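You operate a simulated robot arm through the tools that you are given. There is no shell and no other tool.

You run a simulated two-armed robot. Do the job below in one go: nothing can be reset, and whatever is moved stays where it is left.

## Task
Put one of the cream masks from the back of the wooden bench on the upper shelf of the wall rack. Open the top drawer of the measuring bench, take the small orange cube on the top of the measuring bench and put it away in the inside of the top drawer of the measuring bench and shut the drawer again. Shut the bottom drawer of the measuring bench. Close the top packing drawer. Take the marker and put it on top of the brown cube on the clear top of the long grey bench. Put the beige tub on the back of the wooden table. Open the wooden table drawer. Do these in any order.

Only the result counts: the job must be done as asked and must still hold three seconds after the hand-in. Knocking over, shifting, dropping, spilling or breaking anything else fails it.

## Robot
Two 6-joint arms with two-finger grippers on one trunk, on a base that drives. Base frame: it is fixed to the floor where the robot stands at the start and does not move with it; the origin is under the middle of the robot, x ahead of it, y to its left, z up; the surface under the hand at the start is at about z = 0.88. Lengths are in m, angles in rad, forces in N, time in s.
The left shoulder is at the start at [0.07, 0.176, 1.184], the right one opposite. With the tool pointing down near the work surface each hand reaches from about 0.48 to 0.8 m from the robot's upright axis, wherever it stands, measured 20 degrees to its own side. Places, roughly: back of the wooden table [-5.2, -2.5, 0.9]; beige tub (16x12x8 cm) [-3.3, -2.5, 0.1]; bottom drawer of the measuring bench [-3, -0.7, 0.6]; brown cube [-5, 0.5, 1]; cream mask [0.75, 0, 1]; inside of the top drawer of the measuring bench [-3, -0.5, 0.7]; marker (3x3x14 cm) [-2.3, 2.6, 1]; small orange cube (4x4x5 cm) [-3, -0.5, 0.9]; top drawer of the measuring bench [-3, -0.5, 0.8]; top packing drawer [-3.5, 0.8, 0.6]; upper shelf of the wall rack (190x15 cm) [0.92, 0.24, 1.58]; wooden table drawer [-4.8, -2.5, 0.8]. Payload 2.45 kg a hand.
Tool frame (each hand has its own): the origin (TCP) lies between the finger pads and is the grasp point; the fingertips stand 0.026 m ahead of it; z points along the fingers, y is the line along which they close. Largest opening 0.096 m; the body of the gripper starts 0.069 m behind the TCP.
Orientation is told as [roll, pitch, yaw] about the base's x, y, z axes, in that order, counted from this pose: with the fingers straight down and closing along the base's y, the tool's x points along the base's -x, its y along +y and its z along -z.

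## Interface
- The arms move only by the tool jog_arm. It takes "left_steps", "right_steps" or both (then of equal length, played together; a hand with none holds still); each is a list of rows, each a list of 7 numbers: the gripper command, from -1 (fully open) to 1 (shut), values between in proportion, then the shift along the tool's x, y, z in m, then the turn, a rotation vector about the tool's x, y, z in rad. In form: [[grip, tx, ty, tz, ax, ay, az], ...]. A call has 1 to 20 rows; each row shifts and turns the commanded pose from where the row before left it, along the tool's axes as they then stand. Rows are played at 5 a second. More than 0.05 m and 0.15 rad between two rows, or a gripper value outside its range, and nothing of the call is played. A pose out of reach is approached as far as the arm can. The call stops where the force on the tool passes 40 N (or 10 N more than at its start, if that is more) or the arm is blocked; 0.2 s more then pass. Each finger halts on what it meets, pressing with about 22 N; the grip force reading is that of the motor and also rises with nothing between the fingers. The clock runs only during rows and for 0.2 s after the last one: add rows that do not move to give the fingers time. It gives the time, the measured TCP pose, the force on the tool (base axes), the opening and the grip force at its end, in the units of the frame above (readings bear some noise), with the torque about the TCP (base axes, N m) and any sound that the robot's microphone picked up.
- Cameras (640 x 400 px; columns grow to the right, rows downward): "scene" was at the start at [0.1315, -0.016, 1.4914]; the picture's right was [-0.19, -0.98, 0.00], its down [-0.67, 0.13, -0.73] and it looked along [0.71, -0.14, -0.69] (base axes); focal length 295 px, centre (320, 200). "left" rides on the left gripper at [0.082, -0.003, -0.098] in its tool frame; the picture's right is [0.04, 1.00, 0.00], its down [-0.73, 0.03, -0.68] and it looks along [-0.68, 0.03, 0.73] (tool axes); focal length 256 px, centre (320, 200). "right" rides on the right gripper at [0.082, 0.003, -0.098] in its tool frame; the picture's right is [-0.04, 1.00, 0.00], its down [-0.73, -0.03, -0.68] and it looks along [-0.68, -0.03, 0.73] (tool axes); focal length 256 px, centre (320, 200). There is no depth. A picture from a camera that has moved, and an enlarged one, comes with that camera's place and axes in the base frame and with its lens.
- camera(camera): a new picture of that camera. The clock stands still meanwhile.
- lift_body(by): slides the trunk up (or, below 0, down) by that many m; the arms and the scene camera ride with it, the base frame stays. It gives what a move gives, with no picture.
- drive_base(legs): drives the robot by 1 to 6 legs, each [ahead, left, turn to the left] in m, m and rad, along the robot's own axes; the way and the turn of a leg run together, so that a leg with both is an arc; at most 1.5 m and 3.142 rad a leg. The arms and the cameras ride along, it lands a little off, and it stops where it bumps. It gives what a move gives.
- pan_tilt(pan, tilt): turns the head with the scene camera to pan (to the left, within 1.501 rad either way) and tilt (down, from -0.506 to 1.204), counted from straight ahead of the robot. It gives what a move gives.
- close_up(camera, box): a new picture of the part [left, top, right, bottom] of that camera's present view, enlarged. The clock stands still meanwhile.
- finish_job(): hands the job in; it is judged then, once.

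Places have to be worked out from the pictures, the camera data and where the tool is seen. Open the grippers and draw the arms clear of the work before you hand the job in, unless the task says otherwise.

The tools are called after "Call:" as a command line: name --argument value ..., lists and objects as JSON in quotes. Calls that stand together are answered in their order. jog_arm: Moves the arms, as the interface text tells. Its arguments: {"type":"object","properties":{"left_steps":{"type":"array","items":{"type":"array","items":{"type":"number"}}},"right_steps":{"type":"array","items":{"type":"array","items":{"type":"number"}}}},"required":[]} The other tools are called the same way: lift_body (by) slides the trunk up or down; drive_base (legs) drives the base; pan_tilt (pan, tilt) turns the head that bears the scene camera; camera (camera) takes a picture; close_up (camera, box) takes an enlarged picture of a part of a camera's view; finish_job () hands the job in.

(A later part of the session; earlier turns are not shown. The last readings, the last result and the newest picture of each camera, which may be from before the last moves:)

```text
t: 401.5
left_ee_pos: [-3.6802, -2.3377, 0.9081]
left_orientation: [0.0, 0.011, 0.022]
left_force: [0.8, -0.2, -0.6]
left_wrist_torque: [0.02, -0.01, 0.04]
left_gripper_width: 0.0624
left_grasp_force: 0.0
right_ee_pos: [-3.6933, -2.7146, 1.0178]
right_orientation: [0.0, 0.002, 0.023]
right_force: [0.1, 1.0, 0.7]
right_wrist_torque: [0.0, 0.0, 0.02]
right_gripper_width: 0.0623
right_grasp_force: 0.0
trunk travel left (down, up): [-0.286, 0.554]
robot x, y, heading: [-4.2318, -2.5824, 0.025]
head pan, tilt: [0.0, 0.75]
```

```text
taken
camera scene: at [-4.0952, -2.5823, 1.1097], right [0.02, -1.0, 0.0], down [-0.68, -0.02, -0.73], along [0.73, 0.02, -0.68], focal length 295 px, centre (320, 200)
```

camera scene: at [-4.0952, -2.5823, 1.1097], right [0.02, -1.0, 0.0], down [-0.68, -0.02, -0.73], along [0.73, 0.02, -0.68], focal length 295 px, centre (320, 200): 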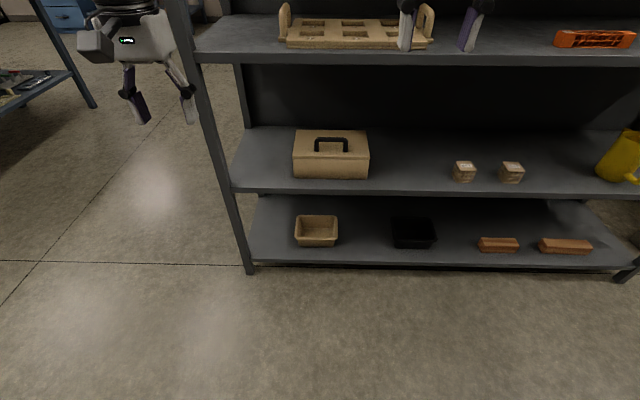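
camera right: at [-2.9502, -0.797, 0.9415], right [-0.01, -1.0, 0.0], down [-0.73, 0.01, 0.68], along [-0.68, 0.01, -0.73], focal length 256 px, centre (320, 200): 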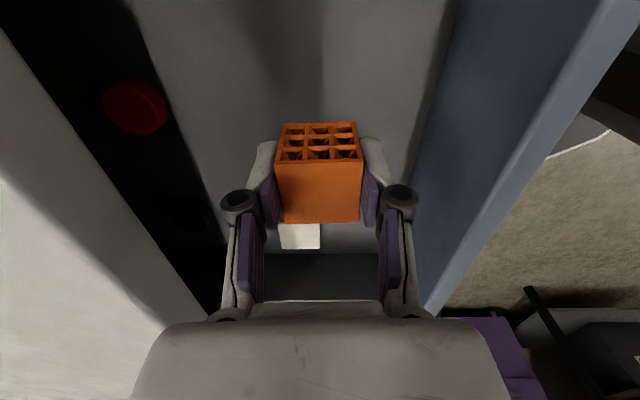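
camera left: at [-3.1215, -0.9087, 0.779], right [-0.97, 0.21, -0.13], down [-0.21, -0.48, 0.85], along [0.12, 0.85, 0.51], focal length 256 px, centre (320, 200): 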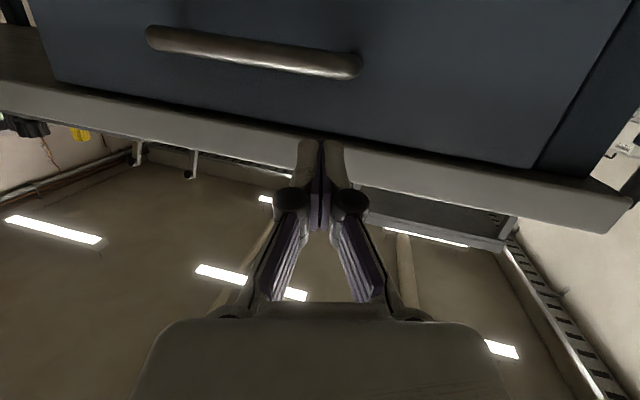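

Bottom shelf ≈0.06 m high, next shelf's underside ≈0.45. I zoom in on the tub.

Call:
close_up --camera "scene" --box '[270, 195, 370, 265]'

```text
5.71 times, centred on (320, 230) of scene
camera zoom: at [-4.0952, -2.5823, 1.1097], right [0.02, -1.0, 0.0], down [-0.68, -0.02, -0.73], along [0.73, 0.02, -0.68], focal length 1686 px, centre (320, 29)
```

zoom: 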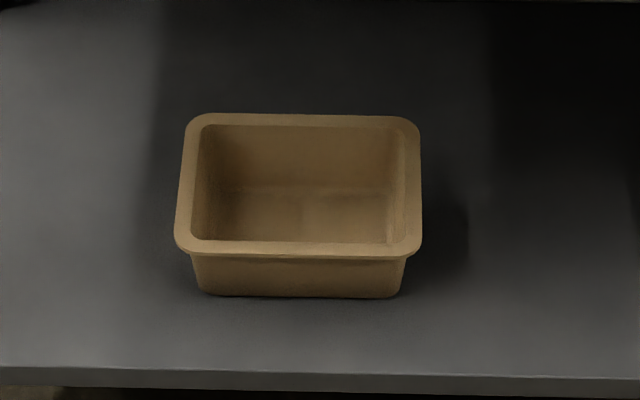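

The tub has a flared rim (≈18×14 cm at z≈0.14) and walls sloping ~0.41 rad; its front rim is at x≈−3.29, y≈−2.545. I'll pinch the front wall with the right hand, fingers parallel to that slope: yaw the right hand 90° and tilt it forward 0.42.

Call:
jog_arm --right_steps '[[-0.3, 0, 0, 0, 0, 0, -0.1428], [-0.3, 0, 0, 0, 0, 0, -0.1428], [-0.3, 0, 0, 0, 0, 0, -0.1428], [-0.3, 0, 0, 0, 0, 0, -0.1428], [-0.3, 0, 0, 0, 0, 0, -0.1428], [-0.3, 0, 0, 0, 0, 0, -0.1428], [-0.3, 0, 0, 0, 0, 0, -0.1428], [-0.3, 0, 0, 0, 0, 0, -0.1428], [-0.3, 0, 0, 0, 0, 0, -0.1428], [-0.3, 0, 0, 0, 0, 0, -0.1428], [-0.3, 0, 0, 0, 0, 0, -0.1428], [-0.3, 0, 0, 0, 0.14, 0, 0], [-0.3, 0, 0, 0, 0.14, 0, 0], [-0.3, 0, 0, 0, 0.14, 0, 0], [-0.3, 0, 0, 0, 0, 0, 0]]'

Call:
drive_base --legs '[[0, 0.26, -0.025]]'

```text
t: 404.7
left_ee_pos: [-3.6829, -2.3381, 0.9092]
left_orientation: [-0.001, 0.014, 0.021]
left_force: [-0.7, -1.0, 0.9]
left_wrist_torque: [0.02, 0.0, -0.01]
left_gripper_width: 0.0627
left_grasp_force: 0.0
right_ee_pos: [-3.6675, -2.71, 1.0227]
right_orientation: [-0.419, 0.0, 1.592]
right_force: [-0.8, 0.1, 0.4]
right_wrist_torque: [0.03, -0.01, 0.01]
right_gripper_width: 0.0622
right_grasp_force: 0.0
right hand out of reach, approached as far as the arm can: row 14
trunk travel left (down, up): [-0.286, 0.554]
robot x, y, heading: [-4.2293, -2.582, 0.027]
head pan, tilt: [0.0, 0.75]
```

```text
t: 406.6
left_ee_pos: [-3.6807, -2.0824, 0.9075]
left_orientation: [-0.002, 0.012, 0.001]
left_force: [1.3, 0.7, 0.0]
left_wrist_torque: [-0.03, 0.01, -0.01]
left_gripper_width: 0.0621
left_grasp_force: 0.1
right_ee_pos: [-3.6743, -2.4542, 1.0231]
right_orientation: [-0.419, -0.001, 1.571]
right_force: [0.5, 0.6, 0.3]
right_wrist_torque: [-0.05, 0.02, -0.05]
right_gripper_width: 0.0626
right_grasp_force: 0.0
trunk travel left (down, up): [-0.286, 0.554]
robot x, y, heading: [-4.23, -2.3212, -0.002]
head pan, tilt: [0.0, 0.75]
```

Orientation reached. I lower the trunk to near its lowest and bring the right hand down in free space in front of the rack.

Call:
lift_body --by -0.28

Call:
jog_arm --right_steps '[[-0.3, 0.0083, 0.0137, 0.0429, 0, 0, 0], [-0.3, 0.0083, 0.0137, 0.0429, 0, 0, 0], [-0.3, 0.0083, 0.0137, 0.0429, 0, 0, 0], [-0.3, 0.0083, 0.0137, 0.0429, 0, 0, 0], [-0.3, 0.0083, 0.0137, 0.0429, 0, 0, 0], [-0.3, 0.0083, 0.0137, 0.0429, 0, 0, 0], [-0.3, 0.0083, 0.0137, 0.0429, 0, 0, 0], [-0.3, 0.0083, 0.0137, 0.0429, 0, 0, 0], [-0.3, 0.0083, 0.0137, 0.0429, 0, 0, 0], [-0.3, 0.0083, 0.0137, 0.0429, 0, 0, 0], [-0.3, 0.0083, 0.0137, 0.0429, 0, 0, 0], [-0.3, 0, 0, 0, 0, 0, 0]]'

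Call:
camera --camera "right"

Call:
pan_tilt --pan -0.2 --tilt 0.5

Call:
camera --camera "scene"

```text
t: 409.4
left_ee_pos: [-3.6799, -2.0824, 0.6281]
left_orientation: [-0.001, 0.013, -0.001]
left_force: [0.8, 0.0, -0.8]
left_wrist_torque: [0.0, -0.03, -0.01]
left_gripper_width: 0.0626
left_grasp_force: 0.1
right_ee_pos: [-3.6743, -2.4568, 0.7431]
right_orientation: [-0.418, 0.0, 1.572]
right_force: [0.1, -0.4, 0.4]
right_wrist_torque: [-0.03, 0.05, 0.01]
right_gripper_width: 0.0623
right_grasp_force: 0.1
trunk travel left (down, up): [-0.006, 0.834]
robot x, y, heading: [-4.2322, -2.3176, -0.002]
head pan, tilt: [0.0, 0.75]
```

```text
t: 412.0
left_ee_pos: [-3.6804, -2.082, 0.6268]
left_orientation: [-0.002, 0.012, 0.001]
left_force: [-0.7, 0.2, 0.1]
left_wrist_torque: [-0.01, 0.02, 0.0]
left_gripper_width: 0.0625
left_grasp_force: 0.0
right_ee_pos: [-3.6097, -2.5465, 0.2628]
right_orientation: [-0.408, -0.001, 1.569]
right_force: [0.1, -0.7, -0.1]
right_wrist_torque: [-0.01, 0.02, -0.02]
right_gripper_width: 0.0625
right_grasp_force: 0.1
right hand out of reach, approached as far as the arm can: row 10, 11
trunk travel left (down, up): [-0.006, 0.834]
robot x, y, heading: [-4.2316, -2.3199, -0.001]
head pan, tilt: [0.0, 0.75]
```

```text
taken
camera right: at [-3.6505, -2.6276, 0.351], right [-0.92, 0.04, -0.4], down [-0.24, 0.73, 0.63], along [0.32, 0.68, -0.66], focal length 256 px, centre (320, 200)
```

right: 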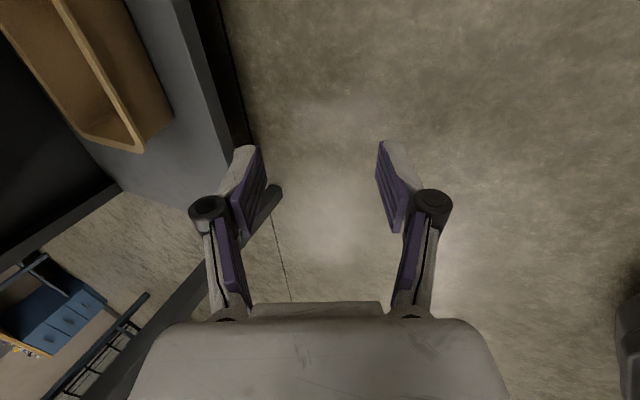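

```text
t: 412.8
left_ee_pos: [-3.6799, -2.083, 0.6278]
left_orientation: [0.0, 0.014, -0.001]
left_force: [-0.1, 0.4, 0.3]
left_wrist_torque: [0.03, 0.0, 0.02]
left_gripper_width: 0.0626
left_grasp_force: 0.0
right_ee_pos: [-3.6099, -2.5469, 0.2626]
right_orientation: [-0.41, 0.0, 1.57]
right_force: [-0.3, 0.3, -0.3]
right_wrist_torque: [0.03, -0.01, -0.01]
right_gripper_width: 0.0623
right_grasp_force: 0.0
trunk travel left (down, up): [-0.006, 0.834]
robot x, y, heading: [-4.2319, -2.3192, 0.005]
head pan, tilt: [-0.201, 0.499]
```

```text
taken
camera scene: at [-4.0925, -2.3362, 0.8516], right [-0.2, -0.98, 0.0], down [-0.47, 0.09, -0.88], along [0.86, -0.17, -0.48], focal length 295 px, centre (320, 200)
```

scene: 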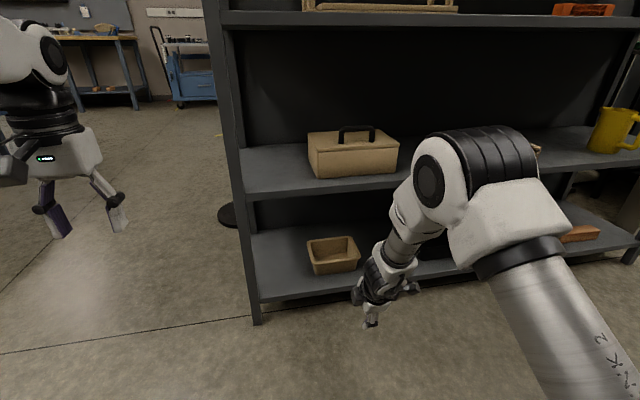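

The hand is low in front of the rack. I drive 0.2 m closer, then lower and extend toward the tub's front rim.

Call:
drive_base --legs '[[0.2, 0, 0]]'

Call:
camera --camera "right"

Call:
camera --camera "scene"

```text
t: 414.4
left_ee_pos: [-3.4791, -2.0817, 0.6284]
left_orientation: [-0.003, 0.012, 0.0]
left_force: [0.4, 0.0, 0.6]
left_wrist_torque: [0.01, 0.0, 0.02]
left_gripper_width: 0.0625
left_grasp_force: 0.0
right_ee_pos: [-3.4086, -2.545, 0.2617]
right_orientation: [-0.41, 0.002, 1.57]
right_force: [-0.2, 0.2, -0.7]
right_wrist_torque: [0.01, 0.03, -0.02]
right_gripper_width: 0.0623
right_grasp_force: 0.1
trunk travel left (down, up): [-0.006, 0.834]
robot x, y, heading: [-4.0364, -2.3176, -0.002]
head pan, tilt: [-0.201, 0.499]
```

```text
taken
camera right: at [-3.4488, -2.6269, 0.3516], right [-0.92, 0.04, -0.4], down [-0.24, 0.73, 0.63], along [0.32, 0.68, -0.66], focal length 256 px, centre (320, 200)
```

right: 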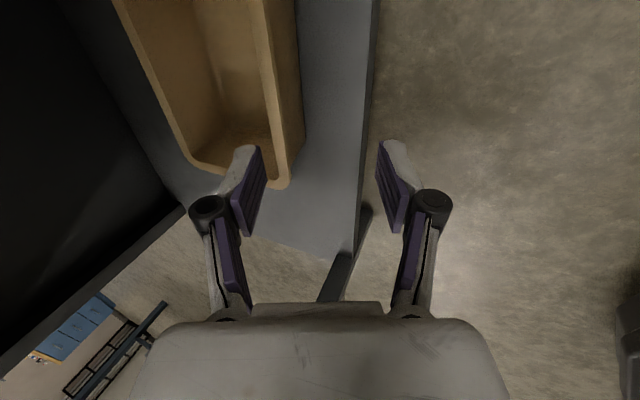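

```text
taken
camera scene: at [-3.8908, -2.3357, 0.8517], right [-0.2, -0.98, 0.0], down [-0.47, 0.09, -0.88], along [0.86, -0.17, -0.48], focal length 295 px, centre (320, 200)
```

scene: 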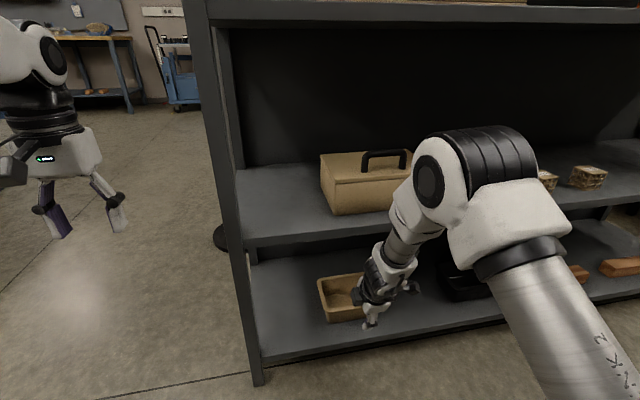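

I zoom the wrist view on the tub's rim to calibrate its position.

Call:
close_up --camera "right" --box '[150, 0, 390, 200]'

Call:
close_up --camera "scene" --box '[290, 230, 450, 350]'

```text
2.00 times, centred on (270, 100) of right
camera zoom: at [-3.4488, -2.6269, 0.3516], right [-0.92, 0.04, -0.4], down [-0.24, 0.73, 0.63], along [0.32, 0.68, -0.66], focal length 512 px, centre (420, 400)
```

zoom: 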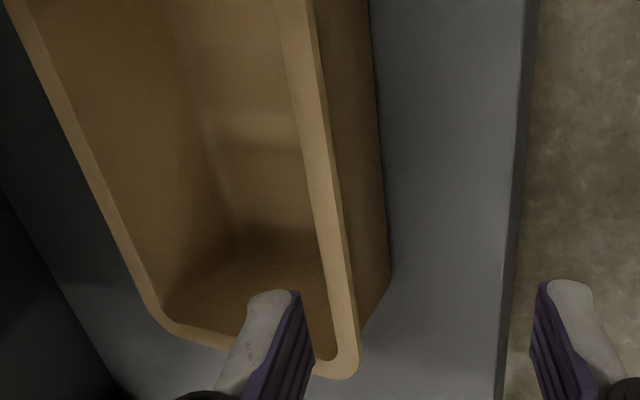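

```text
3.33 times, centred on (370, 290) of scene
camera zoom: at [-3.8908, -2.3357, 0.8517], right [-0.2, -0.98, 0.0], down [-0.47, 0.09, -0.88], along [0.86, -0.17, -0.48], focal length 983 px, centre (153, -100)
```

zoom: 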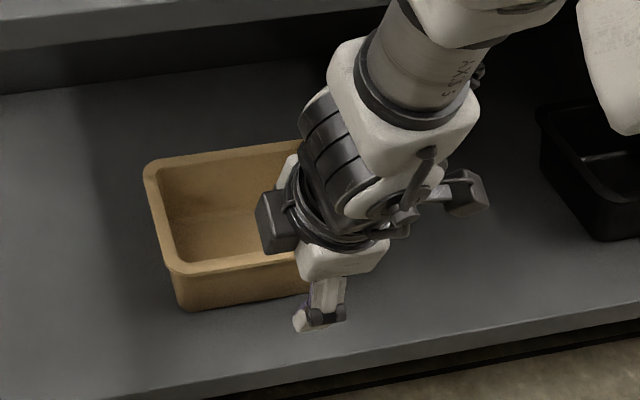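

All three views agree if the rim is at z≈0.18 (shelf at 0.10): front rim centre ≈(−3.325, −2.549, 0.18). I move to just above the rim with the fingers straddling it.

Call:
jog_arm --right_steps '[[-0.3, 0.002, -0.022, 0.0253, 0, 0, 0], [-0.3, 0.002, -0.022, 0.0253, 0, 0, 0], [-0.3, 0, 0, 0, 0, 0, 0]]'

Call:
camera --camera "right"

Call:
close_up --camera "scene" --box '[290, 230, 450, 350]'

```text
t: 415.2
left_ee_pos: [-3.4788, -2.0816, 0.6272]
left_orientation: [-0.002, 0.014, -0.001]
left_force: [-0.5, 0.3, -0.3]
left_wrist_torque: [0.01, -0.01, 0.01]
left_gripper_width: 0.0625
left_grasp_force: 0.2
right_ee_pos: [-3.3637, -2.5466, 0.244]
right_orientation: [-0.411, 0.0, 1.568]
right_force: [0.8, 0.2, 0.2]
right_wrist_torque: [-0.02, 0.03, -0.01]
right_gripper_width: 0.0621
right_grasp_force: 0.0
right hand out of reach, approached as far as the arm can: row 1
trunk travel left (down, up): [-0.006, 0.834]
robot x, y, heading: [-4.0321, -2.3177, 0.005]
head pan, tilt: [-0.201, 0.499]
```

```text
taken
camera right: at [-3.4033, -2.628, 0.3322], right [-0.92, 0.04, -0.4], down [-0.24, 0.73, 0.63], along [0.32, 0.68, -0.66], focal length 256 px, centre (320, 200)
```

right: 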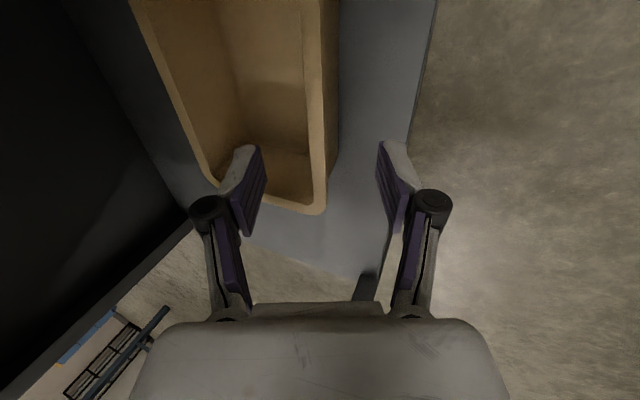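

```text
3.33 times, centred on (370, 290) of scene
camera zoom: at [-3.8907, -2.3358, 0.8517], right [-0.2, -0.98, 0.0], down [-0.47, 0.09, -0.88], along [0.86, -0.17, -0.48], focal length 983 px, centre (153, -100)
```

zoom: 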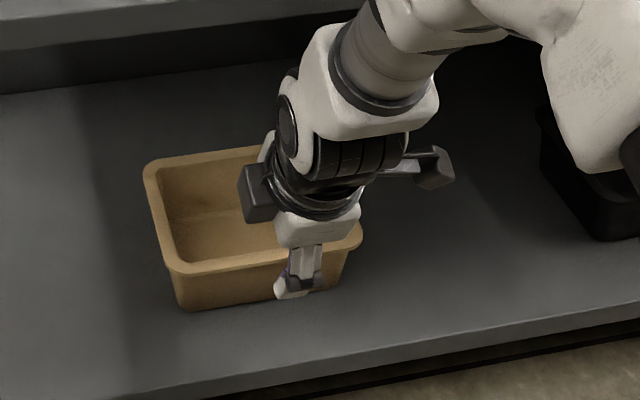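

The rim is centred between the fingers. I slide in along the tool axis about 8.5 cm so the wall sits between the pads.

Call:
jog_arm --right_steps '[[-0.3, 0.0009, -0.002, 0.0213, 0, 0, 0], [-0.3, 0.0009, -0.002, 0.0213, 0, 0, 0], [-0.3, 0.0009, -0.002, 0.0213, 0, 0, 0], [-0.3, 0.0009, -0.002, 0.0213, 0, 0, 0], [-0.3, 0, 0, 0, 0, 0, 0]]'

Call:
camera --camera "right"

Call:
close_up --camera "scene" --box '[290, 230, 450, 350]'

```text
t: 416.4
left_ee_pos: [-3.4789, -2.0822, 0.6273]
left_orientation: [-0.002, 0.012, 0.001]
left_force: [0.1, -0.8, -0.1]
left_wrist_torque: [0.03, 0.01, -0.03]
left_gripper_width: 0.0625
left_grasp_force: 0.0
right_ee_pos: [-3.3225, -2.5492, 0.1669]
right_orientation: [-0.411, -0.001, 1.568]
right_force: [1.1, 0.1, -0.1]
right_wrist_torque: [0.0, -0.02, 0.04]
right_gripper_width: 0.0623
right_grasp_force: 0.1
trunk travel left (down, up): [-0.006, 0.834]
robot x, y, heading: [-4.0308, -2.3171, 0.002]
head pan, tilt: [-0.201, 0.499]
```

```text
taken
camera right: at [-3.3631, -2.6312, 0.2558], right [-0.92, 0.04, -0.4], down [-0.24, 0.73, 0.63], along [0.32, 0.68, -0.66], focal length 256 px, centre (320, 200)
```

right: 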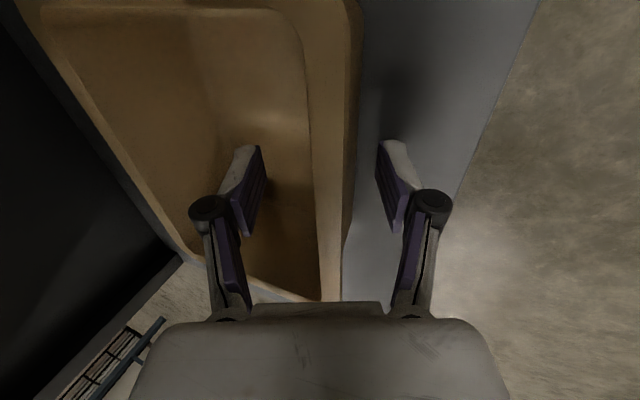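

```text
3.33 times, centred on (370, 290) of scene
camera zoom: at [-3.8907, -2.3358, 0.8517], right [-0.2, -0.98, 0.0], down [-0.47, 0.09, -0.88], along [0.86, -0.17, -0.48], focal length 983 px, centre (153, -100)
```

zoom: 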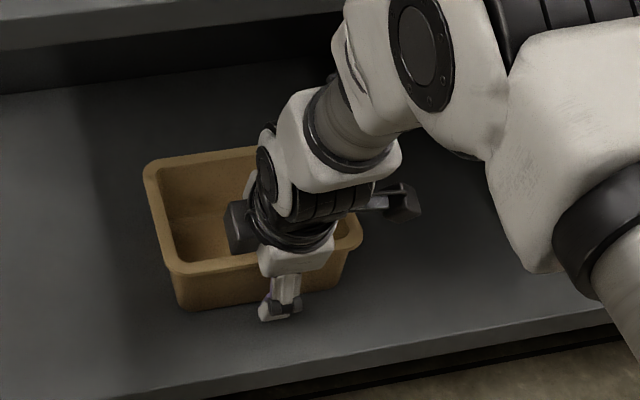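

The front wall and flange are between the pads, inner finger inside the tub. I close.

Call:
jog_arm --right_steps '[[0.3, 0, 0, 0, 0, 0, 0], [1, 0, 0, 0, 0, 0, 0], [1, 0, 0, 0, 0, 0, 0], [1, 0, 0, 0, 0, 0, 0]]'

Call:
camera --camera "right"

Call:
close_up --camera "scene" --box '[290, 230, 450, 350]'

```text
t: 417.4
left_ee_pos: [-3.4791, -2.0812, 0.6271]
left_orientation: [-0.002, 0.014, 0.001]
left_force: [0.7, -1.8, -0.2]
left_wrist_torque: [0.0, 0.01, 0.0]
left_gripper_width: 0.0624
left_grasp_force: 0.0
right_ee_pos: [-3.3229, -2.5494, 0.1683]
right_orientation: [-0.411, -0.001, 1.567]
right_force: [-0.1, -0.2, -1.1]
right_wrist_torque: [-0.01, 0.12, 0.02]
right_gripper_width: 0.0059
right_grasp_force: 21.9
trunk travel left (down, up): [-0.006, 0.834]
robot x, y, heading: [-4.0338, -2.3169, 0.002]
head pan, tilt: [-0.201, 0.499]
```

```text
taken
camera right: at [-3.3632, -2.6311, 0.2558], right [-0.92, 0.04, -0.4], down [-0.24, 0.73, 0.63], along [0.32, 0.68, -0.66], focal length 256 px, centre (320, 200)
```

right: 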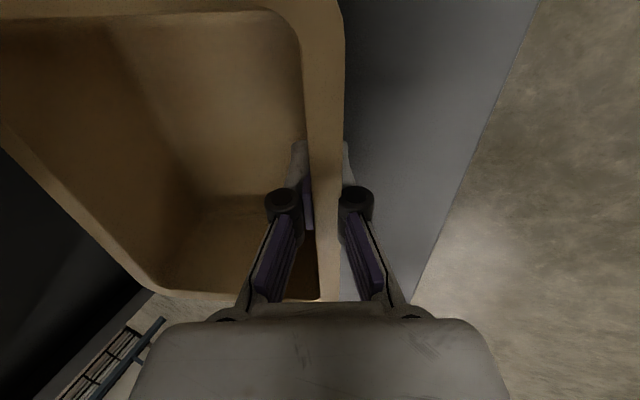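

```text
3.33 times, centred on (370, 290) of scene
camera zoom: at [-3.8907, -2.3358, 0.8516], right [-0.2, -0.98, 0.0], down [-0.47, 0.09, -0.88], along [0.86, -0.17, -0.48], focal length 983 px, centre (153, -100)
```

zoom: 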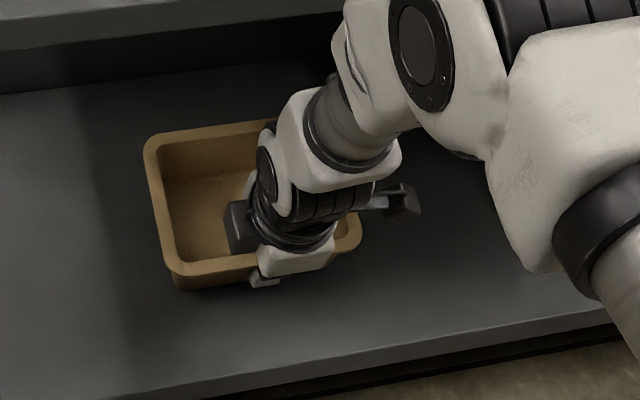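

The wall (≈6 mm) is gripped and the tub tilted slightly to match the fingers. I lift 3 cm with the trunk and check the hold.

Call:
lift_body --by 0.03

Call:
camera --camera "right"

Call:
close_up --camera "scene" --box '[270, 210, 450, 345]'

```text
t: 418.1
left_ee_pos: [-3.4788, -2.0822, 0.6561]
left_orientation: [-0.001, 0.013, 0.001]
left_force: [-0.1, 0.1, 0.4]
left_wrist_torque: [0.01, 0.01, 0.02]
left_gripper_width: 0.0622
left_grasp_force: 0.1
right_ee_pos: [-3.323, -2.5499, 0.1975]
right_orientation: [-0.409, 0.0, 1.569]
right_force: [0.6, 0.1, -1.6]
right_wrist_torque: [0.01, 0.09, 0.0]
right_gripper_width: 0.0063
right_grasp_force: 22.0
trunk travel left (down, up): [-0.036, 0.804]
robot x, y, heading: [-4.0309, -2.3174, 0.004]
head pan, tilt: [-0.201, 0.499]
```

```text
taken
camera right: at [-3.3631, -2.6311, 0.2856], right [-0.92, 0.04, -0.4], down [-0.24, 0.73, 0.63], along [0.32, 0.68, -0.66], focal length 256 px, centre (320, 200)
```

right: 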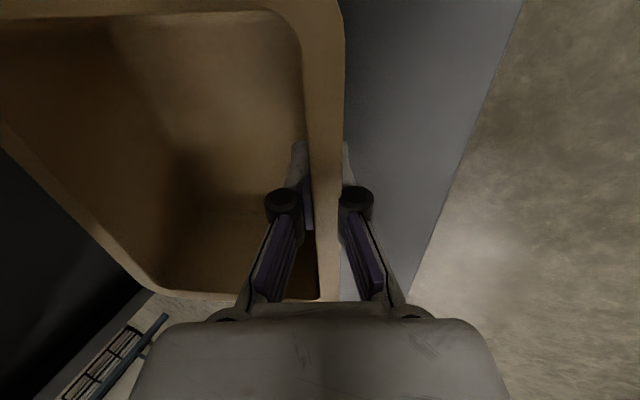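

```text
2.96 times, centred on (360, 278) of scene
camera zoom: at [-3.8904, -2.3358, 0.8816], right [-0.2, -0.98, 0.0], down [-0.47, 0.09, -0.88], along [0.86, -0.17, -0.48], focal length 874 px, centre (202, -30)
```

zoom: 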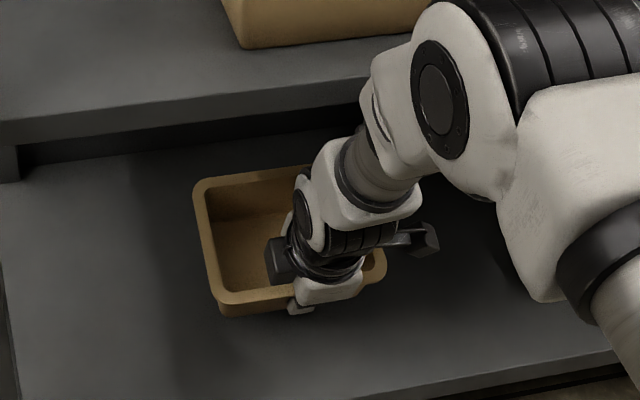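

The tub is lifted and stable (light, ~0.15 kg). I back out 0.3 m from the rack and raise the trunk.

Call:
drive_base --legs '[[-0.3, 0, 0]]'

Call:
lift_body --by 0.4

Call:
lift_body --by 0.35

Call:
pan_tilt --pan -0.2 --tilt 0.7

Call:
camera --camera "scene"

```text
t: 420.2
left_ee_pos: [-3.7786, -2.0839, 0.6578]
left_orientation: [-0.003, 0.012, 0.003]
left_force: [0.7, -0.7, 0.2]
left_wrist_torque: [-0.03, -0.01, 0.0]
left_gripper_width: 0.0623
left_grasp_force: 0.1
right_ee_pos: [-3.6223, -2.5488, 0.1969]
right_orientation: [-0.41, -0.001, 1.57]
right_force: [0.0, 0.6, -1.4]
right_wrist_torque: [0.01, 0.08, 0.01]
right_gripper_width: 0.0057
right_grasp_force: 21.4
trunk travel left (down, up): [-0.036, 0.804]
robot x, y, heading: [-4.3297, -2.3176, 0.007]
head pan, tilt: [-0.201, 0.499]
```

```text
t: 424.0
left_ee_pos: [-3.7784, -2.0834, 1.0577]
left_orientation: [-0.002, 0.015, 0.002]
left_force: [0.1, 0.1, -0.5]
left_wrist_torque: [-0.01, 0.0, 0.03]
left_gripper_width: 0.0623
left_grasp_force: 0.1
right_ee_pos: [-3.6216, -2.551, 0.5973]
right_orientation: [-0.41, 0.0, 1.57]
right_force: [0.1, 1.0, -2.0]
right_wrist_torque: [0.01, 0.07, 0.02]
right_gripper_width: 0.0059
right_grasp_force: 22.0
trunk travel left (down, up): [-0.436, 0.404]
robot x, y, heading: [-4.3279, -2.3207, -0.002]
head pan, tilt: [-0.201, 0.499]
```

```text
t: 427.4
left_ee_pos: [-3.779, -2.0826, 1.4077]
left_orientation: [-0.002, 0.015, 0.001]
left_force: [-0.1, 0.0, 0.4]
left_wrist_torque: [0.02, 0.02, 0.0]
left_gripper_width: 0.0622
left_grasp_force: 0.0
right_ee_pos: [-3.6199, -2.55, 0.9469]
right_orientation: [-0.409, 0.001, 1.571]
right_force: [-0.2, -0.5, -2.2]
right_wrist_torque: [0.03, 0.11, 0.01]
right_gripper_width: 0.0062
right_grasp_force: 21.9
trunk travel left (down, up): [-0.786, 0.054]
robot x, y, heading: [-4.3303, -2.316, 0.003]
head pan, tilt: [-0.201, 0.499]
```

```text
t: 428.1
left_ee_pos: [-3.7778, -2.0825, 1.4076]
left_orientation: [-0.003, 0.015, 0.002]
left_force: [0.7, -0.1, -0.9]
left_wrist_torque: [0.0, 0.02, 0.03]
left_gripper_width: 0.0622
left_grasp_force: 0.0
right_ee_pos: [-3.6207, -2.549, 0.9464]
right_orientation: [-0.41, 0.0, 1.57]
right_force: [0.3, -0.4, -1.6]
right_wrist_torque: [0.02, 0.1, -0.01]
right_gripper_width: 0.0058
right_grasp_force: 21.7
trunk travel left (down, up): [-0.786, 0.054]
robot x, y, heading: [-4.329, -2.3194, 0.007]
head pan, tilt: [-0.201, 0.7]
```

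```text
taken
camera scene: at [-4.196, -2.3354, 1.614], right [-0.2, -0.98, 0.0], down [-0.63, 0.13, -0.77], along [0.75, -0.15, -0.64], focal length 295 px, centre (320, 200)
```

scene: 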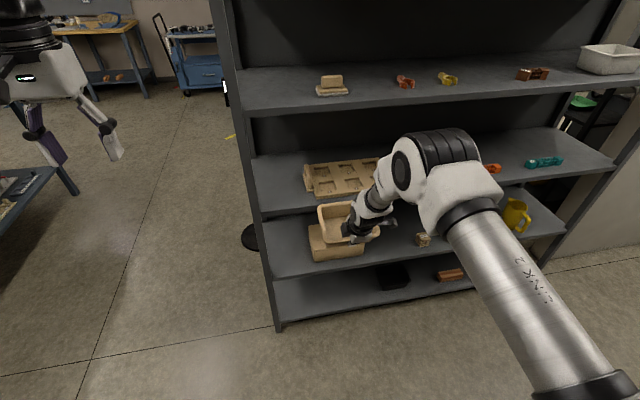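

The tub is secure. I raise the right hand another 0.25 m vertically so it will clear things while turning.

Call:
jog_arm --right_steps '[[1, 0, -0.0166, -0.0382, 0, 0, 0], [1, 0, -0.0166, -0.0382, 0, 0, 0], [1, 0, -0.0166, -0.0382, 0, 0, 0], [1, 0, -0.0166, -0.0382, 0, 0, 0], [1, 0, -0.0166, -0.0382, 0, 0, 0], [1, 0, -0.0166, -0.0382, 0, 0, 0], [1, 0, 0, 0, 0, 0, 0]]'

Call:
camera --camera "scene"

Call:
camera --camera "right"

```text
t: 429.8
left_ee_pos: [-3.7781, -2.0827, 1.4075]
left_orientation: [-0.002, 0.013, 0.001]
left_force: [-0.2, 1.0, 0.6]
left_wrist_torque: [-0.01, -0.02, -0.02]
left_gripper_width: 0.0626
left_grasp_force: 0.1
right_ee_pos: [-3.6215, -2.55, 1.1973]
right_orientation: [-0.41, 0.0, 1.571]
right_force: [0.2, 0.4, -1.7]
right_wrist_torque: [0.02, 0.08, 0.0]
right_gripper_width: 0.006
right_grasp_force: 22.2
trunk travel left (down, up): [-0.786, 0.054]
robot x, y, heading: [-4.3308, -2.3164, 0.006]
head pan, tilt: [-0.201, 0.7]
```

```text
taken
camera scene: at [-4.1955, -2.3355, 1.6139], right [-0.2, -0.98, 0.0], down [-0.63, 0.13, -0.76], along [0.75, -0.15, -0.64], focal length 295 px, centre (320, 200)
```

scene: 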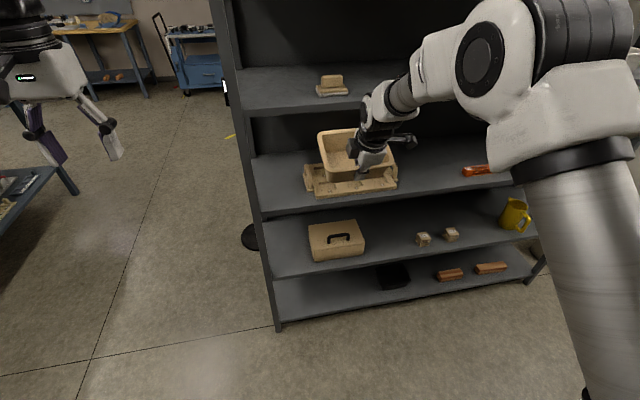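

```text
taken
camera right: at [-3.6623, -2.6322, 1.2863], right [-0.92, 0.04, -0.4], down [-0.24, 0.73, 0.63], along [0.32, 0.68, -0.66], focal length 256 px, centre (320, 200)
```

right: 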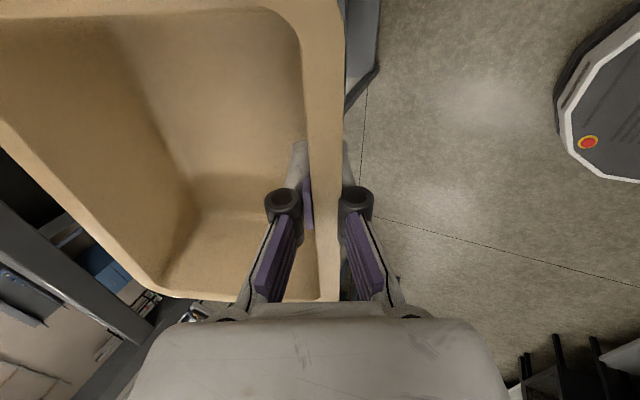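

Before turning around with the tub I check the space to the right and rear-right with the head camera.

Call:
pan_tilt --pan -1.5 --tilt 0.45

Call:
camera --camera "scene"

Call:
pan_tilt --pan 1.5 --tilt 0.45

Call:
camera --camera "scene"

```text
t: 431.2
left_ee_pos: [-3.7794, -2.0816, 1.4071]
left_orientation: [-0.002, 0.016, 0.002]
left_force: [-0.4, -0.3, 0.3]
left_wrist_torque: [-0.01, 0.02, 0.01]
left_gripper_width: 0.0625
left_grasp_force: 0.1
right_ee_pos: [-3.6215, -2.5498, 1.1977]
right_orientation: [-0.411, -0.001, 1.57]
right_force: [0.1, 0.1, -1.9]
right_wrist_torque: [-0.02, 0.11, 0.0]
right_gripper_width: 0.006
right_grasp_force: 22.0
trunk travel left (down, up): [-0.786, 0.054]
robot x, y, heading: [-4.3292, -2.3166, 0.003]
head pan, tilt: [-1.499, 0.45]
```

```text
taken
camera scene: at [-4.2723, -2.4105, 1.6361], right [-1.0, -0.08, 0.0], down [-0.03, 0.43, -0.9], along [0.07, -0.9, -0.44], focal length 295 px, centre (320, 200)
```

scene: 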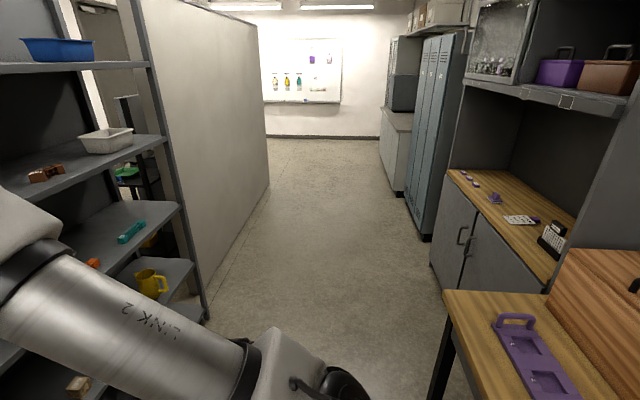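

```text
t: 433.8
left_ee_pos: [-3.7791, -2.0813, 1.4085]
left_orientation: [-0.002, 0.014, 0.002]
left_force: [0.5, -0.8, -0.2]
left_wrist_torque: [0.02, -0.01, 0.03]
left_gripper_width: 0.0624
left_grasp_force: 0.1
right_ee_pos: [-3.6223, -2.5498, 1.1976]
right_orientation: [-0.41, 0.0, 1.569]
right_force: [0.1, 0.3, -1.9]
right_wrist_torque: [-0.02, 0.11, 0.0]
right_gripper_width: 0.0061
right_grasp_force: 22.2
trunk travel left (down, up): [-0.786, 0.054]
robot x, y, heading: [-4.3291, -2.3167, 0.006]
head pan, tilt: [1.499, 0.45]
```

```text
taken
camera scene: at [-4.2732, -2.2271, 1.6362], right [1.0, -0.07, 0.0], down [-0.03, -0.43, -0.9], along [0.06, 0.9, -0.44], focal length 295 px, centre (320, 200)
```

scene: 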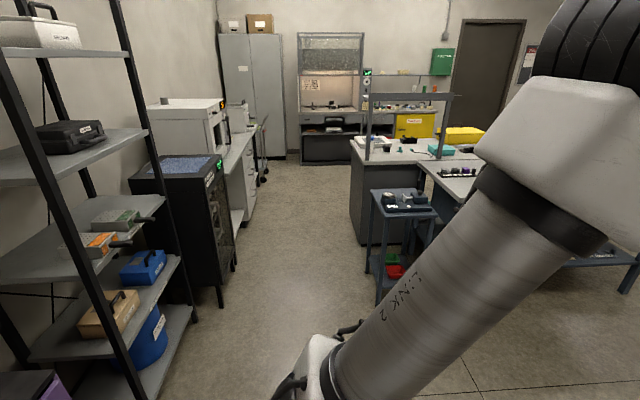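

Table front edge ≈ x −4.65, spanning y −2.19…−3.25. A right (clockwise) turn keeps the tub away from the rack; I raise it another 0.15 m first so it clears everything on the table.

Call:
jog_arm --right_steps '[[1, 0, -0.015, -0.0344, 0, 0, 0], [1, 0, -0.015, -0.0344, 0, 0, 0], [1, 0, -0.015, -0.0344, 0, 0, 0], [1, 0, -0.015, -0.0344, 0, 0, 0], [1, 0, 0, 0, 0, 0, 0]]'

Call:
lift_body --by 0.05

Call:
drive_base --legs '[[0, 0, -0.8]]'

Call:
pan_tilt --pan -0.8 --tilt 0.6

Call:
camera --camera "scene"

```text
t: 435.0
left_ee_pos: [-3.779, -2.0829, 1.4082]
left_orientation: [-0.002, 0.014, 0.0]
left_force: [-0.7, 0.7, 0.9]
left_wrist_torque: [0.05, 0.01, -0.01]
left_gripper_width: 0.0622
left_grasp_force: 0.0
right_ee_pos: [-3.6219, -2.5492, 1.3474]
right_orientation: [-0.411, -0.002, 1.57]
right_force: [0.1, -0.9, -1.6]
right_wrist_torque: [0.01, 0.1, 0.03]
right_gripper_width: 0.0061
right_grasp_force: 22.1
trunk travel left (down, up): [-0.786, 0.054]
robot x, y, heading: [-4.3287, -2.3203, 0.0]
head pan, tilt: [1.499, 0.45]
```

```text
t: 435.9
left_ee_pos: [-3.777, -2.0818, 1.4579]
left_orientation: [0.0, 0.013, 0.001]
left_force: [0.0, -0.3, 0.1]
left_wrist_torque: [0.01, 0.01, -0.05]
left_gripper_width: 0.0627
left_grasp_force: 0.1
right_ee_pos: [-3.622, -2.5488, 1.3963]
right_orientation: [-0.407, 0.002, 1.571]
right_force: [-0.2, 0.2, -1.5]
right_wrist_torque: [-0.01, 0.09, 0.03]
right_gripper_width: 0.006
right_grasp_force: 22.2
trunk travel left (down, up): [-0.836, 0.004]
robot x, y, heading: [-4.3304, -2.317, 0.009]
head pan, tilt: [1.499, 0.45]
```

```text
t: 438.5
left_ee_pos: [-3.7783, -2.5557, 1.457]
left_orientation: [-0.003, 0.014, -0.813]
left_force: [0.8, 0.3, -0.2]
left_wrist_torque: [-0.02, -0.01, 0.01]
left_gripper_width: 0.0623
left_grasp_force: 0.1
right_ee_pos: [-4.0089, -2.991, 1.3958]
right_orientation: [-0.411, 0.0, 0.76]
right_force: [0.7, -0.7, -2.0]
right_wrist_torque: [0.09, 0.04, -0.03]
right_gripper_width: 0.0059
right_grasp_force: 21.9
trunk travel left (down, up): [-0.836, 0.004]
robot x, y, heading: [-4.3328, -2.317, -0.805]
head pan, tilt: [1.499, 0.45]
```

```text
t: 440.6
left_ee_pos: [-3.7784, -2.5583, 1.4588]
left_orientation: [-0.002, 0.014, -0.812]
left_force: [0.3, 0.5, 0.4]
left_wrist_torque: [0.01, 0.0, 0.0]
left_gripper_width: 0.0624
left_grasp_force: 0.0
right_ee_pos: [-4.0106, -2.991, 1.3959]
right_orientation: [-0.411, 0.0, 0.761]
right_force: [0.1, -0.2, -1.8]
right_wrist_torque: [0.05, 0.04, -0.02]
right_gripper_width: 0.0061
right_grasp_force: 21.5
trunk travel left (down, up): [-0.836, 0.004]
robot x, y, heading: [-4.3303, -2.319, -0.807]
head pan, tilt: [-0.799, 0.6]
```

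```text
taken
camera scene: at [-4.2985, -2.4441, 1.6726], right [-1.0, 0.04, 0.0], down [0.02, 0.56, -0.82], along [-0.03, -0.82, -0.57], focal length 295 px, centre (320, 200)
```

scene: 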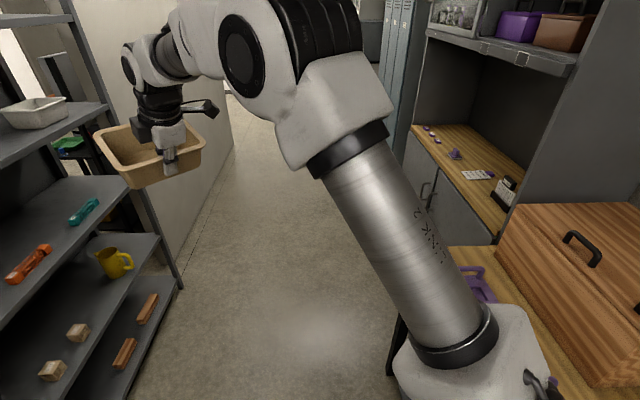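

Clearances look fine (hutch corner 1.2 m from the robot centre, tub radius ≈0.93). I continue the right turn to face the table.

Call:
drive_base --legs '[[0, 0, -1.165]]'

Call:
drive_base --legs '[[0, 0, -1.165]]'

Call:
pan_tilt --pan 0.0 --tilt 0.7

Call:
camera --camera "scene"

Call:
camera --camera "left"

```text
t: 443.9
left_ee_pos: [-4.3171, -2.9185, 1.4573]
left_orientation: [-0.004, 0.014, -1.954]
left_force: [-0.1, -0.3, -0.4]
left_wrist_torque: [-0.01, -0.01, -0.01]
left_gripper_width: 0.0624
left_grasp_force: 0.0
right_ee_pos: [-4.8085, -2.8897, 1.3984]
right_orientation: [-0.409, 0.003, -0.383]
right_force: [0.2, 0.2, -1.7]
right_wrist_torque: [0.08, -0.02, 0.0]
right_gripper_width: 0.0057
right_grasp_force: 21.9
trunk travel left (down, up): [-0.836, 0.004]
robot x, y, heading: [-4.3297, -2.3194, -1.951]
head pan, tilt: [-0.799, 0.6]
```

```text
t: 447.2
left_ee_pos: [-4.8784, -2.5646, 1.4578]
left_orientation: [-0.002, 0.013, -3.126]
left_force: [1.2, -0.2, 0.1]
left_wrist_torque: [0.0, -0.01, -0.02]
left_gripper_width: 0.0625
left_grasp_force: 0.1
right_ee_pos: [-5.041, -2.1008, 1.3958]
right_orientation: [-0.41, 0.0, -1.556]
right_force: [0.2, -0.1, -1.8]
right_wrist_torque: [-0.02, -0.12, -0.02]
right_gripper_width: 0.0059
right_grasp_force: 22.2
trunk travel left (down, up): [-0.836, 0.004]
robot x, y, heading: [-4.3302, -2.3161, -3.125]
head pan, tilt: [-0.799, 0.6]
```

```text
t: 448.3
left_ee_pos: [-4.8787, -2.5635, 1.4576]
left_orientation: [-0.002, 0.014, -3.126]
left_force: [-0.1, -0.8, -0.6]
left_wrist_torque: [-0.03, 0.01, -0.02]
left_gripper_width: 0.0625
left_grasp_force: 0.0
right_ee_pos: [-5.0418, -2.0982, 1.3969]
right_orientation: [-0.41, -0.001, -1.554]
right_force: [0.1, -0.1, -0.7]
right_wrist_torque: [-0.01, -0.11, -0.03]
right_gripper_width: 0.0059
right_grasp_force: 21.6
trunk travel left (down, up): [-0.836, 0.004]
robot x, y, heading: [-4.3295, -2.3183, -3.124]
head pan, tilt: [0.0, 0.7]
```

```text
taken
camera scene: at [-4.4658, -2.3214, 1.6639], right [-0.02, 1.0, 0.0], down [0.64, 0.01, -0.76], along [-0.76, -0.01, -0.64], focal length 295 px, centre (320, 200)
```

scene: 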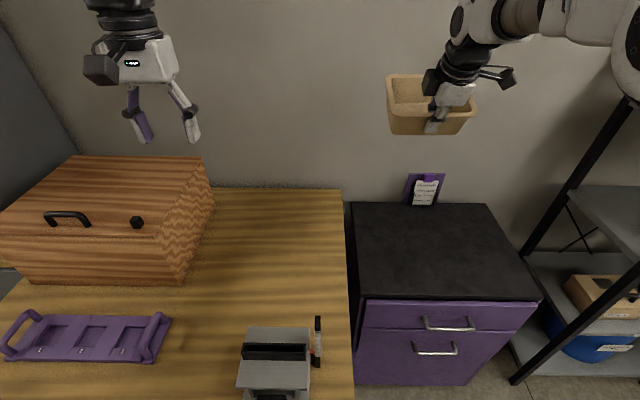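

```text
taken
camera left: at [-4.7975, -2.5575, 1.5583], right [0.06, -1.0, 0.0], down [-0.74, -0.04, 0.67], along [-0.67, -0.04, -0.74], focal length 256 px, centre (320, 200)
```

left: 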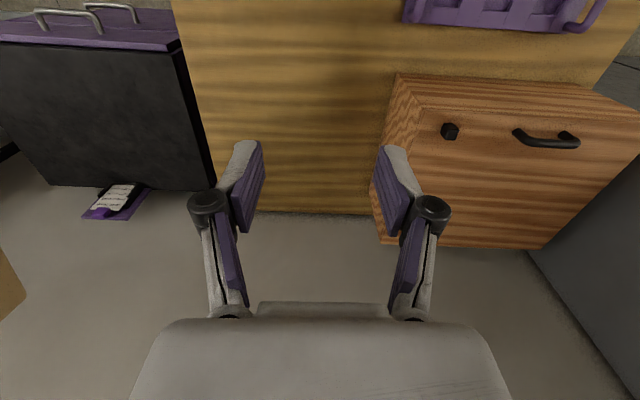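

I now face the table: free area at the back between the chest (y≈−2.75) and table end (y≈−2.245), matching the target (−5.2, −2.5). I zoom on the tub to judge its tilt in the hand.

Call:
close_up --camera "scene" --box '[360, 50, 540, 160]'

Call:
camera --camera "right"

```text
3.56 times, centred on (450, 105) of scene
camera zoom: at [-4.4658, -2.3214, 1.6639], right [-0.02, 1.0, 0.0], down [0.64, 0.01, -0.76], along [-0.76, -0.01, -0.64], focal length 1049 px, centre (-142, 538)
```

zoom: 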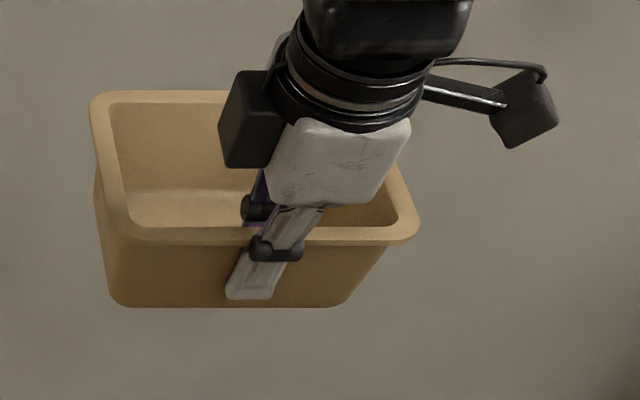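

```text
taken
camera right: at [-4.9995, -2.0169, 1.4851], right [0.92, -0.03, -0.4], down [0.25, -0.73, 0.63], along [-0.31, -0.68, -0.66], focal length 256 px, centre (320, 200)
```

right: 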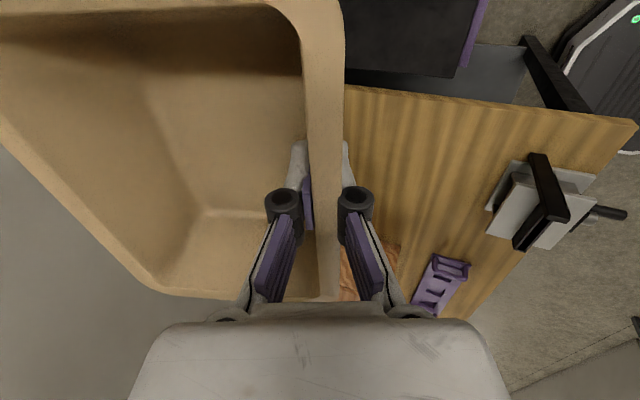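

The tub hangs tilted ≈0.32 rad in the hand, so I'll level it by reducing the hand tilt by that amount; then slide left 0.4 m so the hand lines up with y≈−2.5.

Call:
jog_arm --right_steps '[[1, 0, 0, 0, -0.11, 0, 0], [1, 0, 0, 0, -0.11, 0, 0], [1, 0, 0, 0, -0.1, 0, 0], [1, 0, 0, 0, 0, 0, 0]]'

Call:
drive_base --legs '[[0, 0.4, -0.017]]'

Call:
pan_tilt --pan 0.0 --tilt 0.6

Call:
camera --camera "scene"

```text
t: 449.3
left_ee_pos: [-4.8779, -2.5631, 1.4581]
left_orientation: [-0.003, 0.012, -3.126]
left_force: [0.4, 0.2, -0.5]
left_wrist_torque: [0.01, 0.01, -0.01]
left_gripper_width: 0.0623
left_grasp_force: 0.1
right_ee_pos: [-5.0412, -2.0995, 1.3964]
right_orientation: [-0.088, 0.0, -1.554]
right_force: [-0.2, 0.3, -1.5]
right_wrist_torque: [0.01, -0.1, -0.02]
right_gripper_width: 0.0062
right_grasp_force: 22.4
trunk travel left (down, up): [-0.836, 0.004]
robot x, y, heading: [-4.3287, -2.3186, -3.118]
head pan, tilt: [0.0, 0.7]
```

```text
t: 451.8
left_ee_pos: [-4.8764, -2.958, 1.458]
left_orientation: [0.0, 0.016, -3.139]
left_force: [-0.1, -0.3, -1.8]
left_wrist_torque: [-0.01, 0.03, 0.0]
left_gripper_width: 0.0624
left_grasp_force: 0.2
right_ee_pos: [-5.0338, -2.4922, 1.3965]
right_orientation: [-0.088, -0.002, -1.569]
right_force: [0.7, -0.1, -1.4]
right_wrist_torque: [-0.01, -0.08, -0.01]
right_gripper_width: 0.006
right_grasp_force: 22.2
trunk travel left (down, up): [-0.836, 0.004]
robot x, y, heading: [-4.3223, -2.7254, -3.137]
head pan, tilt: [0.0, 0.7]
```

```text
t: 452.5
left_ee_pos: [-4.8766, -2.9596, 1.4575]
left_orientation: [-0.001, 0.014, -3.14]
left_force: [0.4, 0.1, 0.2]
left_wrist_torque: [-0.03, -0.03, 0.0]
left_gripper_width: 0.0625
left_grasp_force: 0.0
right_ee_pos: [-5.0337, -2.4946, 1.3961]
right_orientation: [-0.09, -0.002, -1.568]
right_force: [-0.6, 0.4, -1.4]
right_wrist_torque: [-0.01, -0.08, -0.02]
right_gripper_width: 0.0058
right_grasp_force: 21.7
trunk travel left (down, up): [-0.836, 0.004]
robot x, y, heading: [-4.324, -2.7214, -3.137]
head pan, tilt: [0.0, 0.6]
```

```text
taken
camera scene: at [-4.4644, -2.7241, 1.6725], right [-0.01, 1.0, 0.0], down [0.57, 0.0, -0.82], along [-0.82, 0.0, -0.57], focal length 295 px, centre (320, 200)
```

scene: 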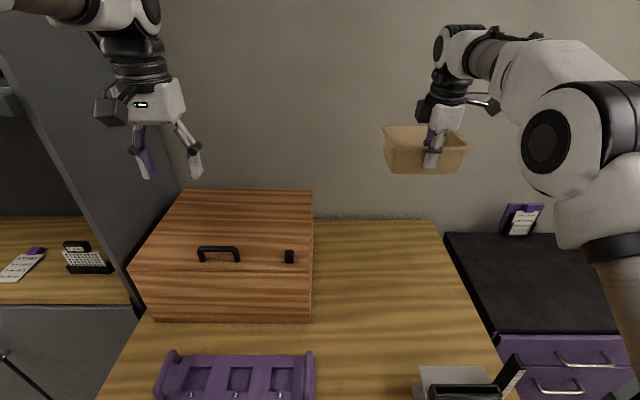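

The tub looks level. I zoom in to verify before lowering.

Call:
close_up --camera "scene" --box '[360, 90, 520, 190]'

Call:
close_up --camera "scene" --box '[280, 190, 540, 400]'

```text
4.00 times, centred on (440, 140) of scene
camera zoom: at [-4.4644, -2.7241, 1.6725], right [-0.01, 1.0, 0.0], down [0.57, 0.0, -0.82], along [-0.82, 0.0, -0.57], focal length 1180 px, centre (-160, 440)
```

zoom: 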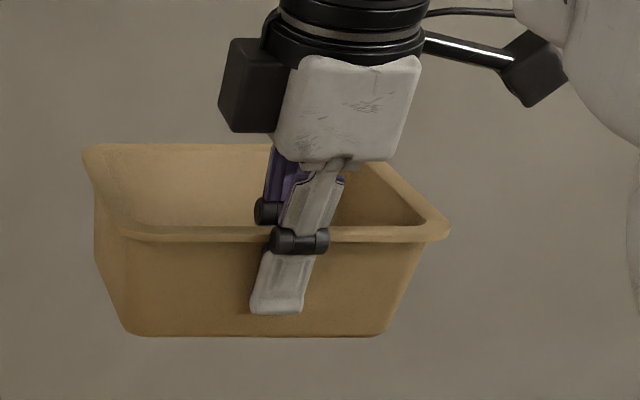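

```text
1.90 times, centred on (410, 295) of scene
camera zoom: at [-4.4644, -2.7241, 1.6725], right [-0.01, 1.0, 0.0], down [0.57, 0.0, -0.82], along [-0.82, 0.0, -0.57], focal length 562 px, centre (149, 19)
```

zoom: 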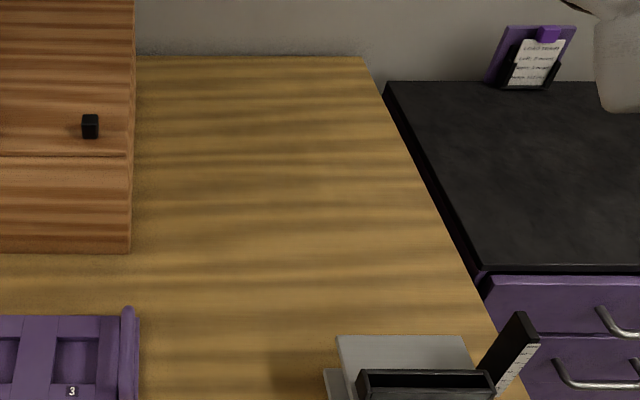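

The tub is level. I drive 4.5 cm closer to the table, lower the trunk 0.15 m, then check the reach.

Call:
drive_base --legs '[[0.045, 0, 0]]'

Call:
lift_body --by -0.15

```text
t: 453.4
left_ee_pos: [-4.9091, -2.9615, 1.4628]
left_orientation: [-0.002, 0.004, -3.14]
left_force: [1.6, -0.6, -0.4]
left_wrist_torque: [-0.02, 0.12, 0.0]
left_gripper_width: 0.0628
left_grasp_force: 0.0
right_ee_pos: [-5.067, -2.4942, 1.4023]
right_orientation: [-0.099, 0.001, -1.569]
right_force: [1.8, -0.1, -1.0]
right_wrist_torque: [0.03, 0.04, 0.0]
right_gripper_width: 0.0059
right_grasp_force: 22.2
trunk travel left (down, up): [-0.836, 0.004]
robot x, y, heading: [-4.3714, -2.7252, -3.14]
head pan, tilt: [0.0, 0.6]
```

```text
t: 455.1
left_ee_pos: [-4.9205, -2.9613, 1.3081]
left_orientation: [-0.001, 0.012, -3.141]
left_force: [0.3, 0.5, 0.4]
left_wrist_torque: [0.02, -0.01, 0.01]
left_gripper_width: 0.0622
left_grasp_force: 0.0
right_ee_pos: [-5.0776, -2.4949, 1.2466]
right_orientation: [-0.089, -0.001, -1.57]
right_force: [0.0, -0.3, -1.0]
right_wrist_torque: [0.01, -0.05, -0.03]
right_gripper_width: 0.006
right_grasp_force: 22.5
trunk travel left (down, up): [-0.686, 0.154]
robot x, y, heading: [-4.3665, -2.7235, -3.138]
head pan, tilt: [0.0, 0.6]
```

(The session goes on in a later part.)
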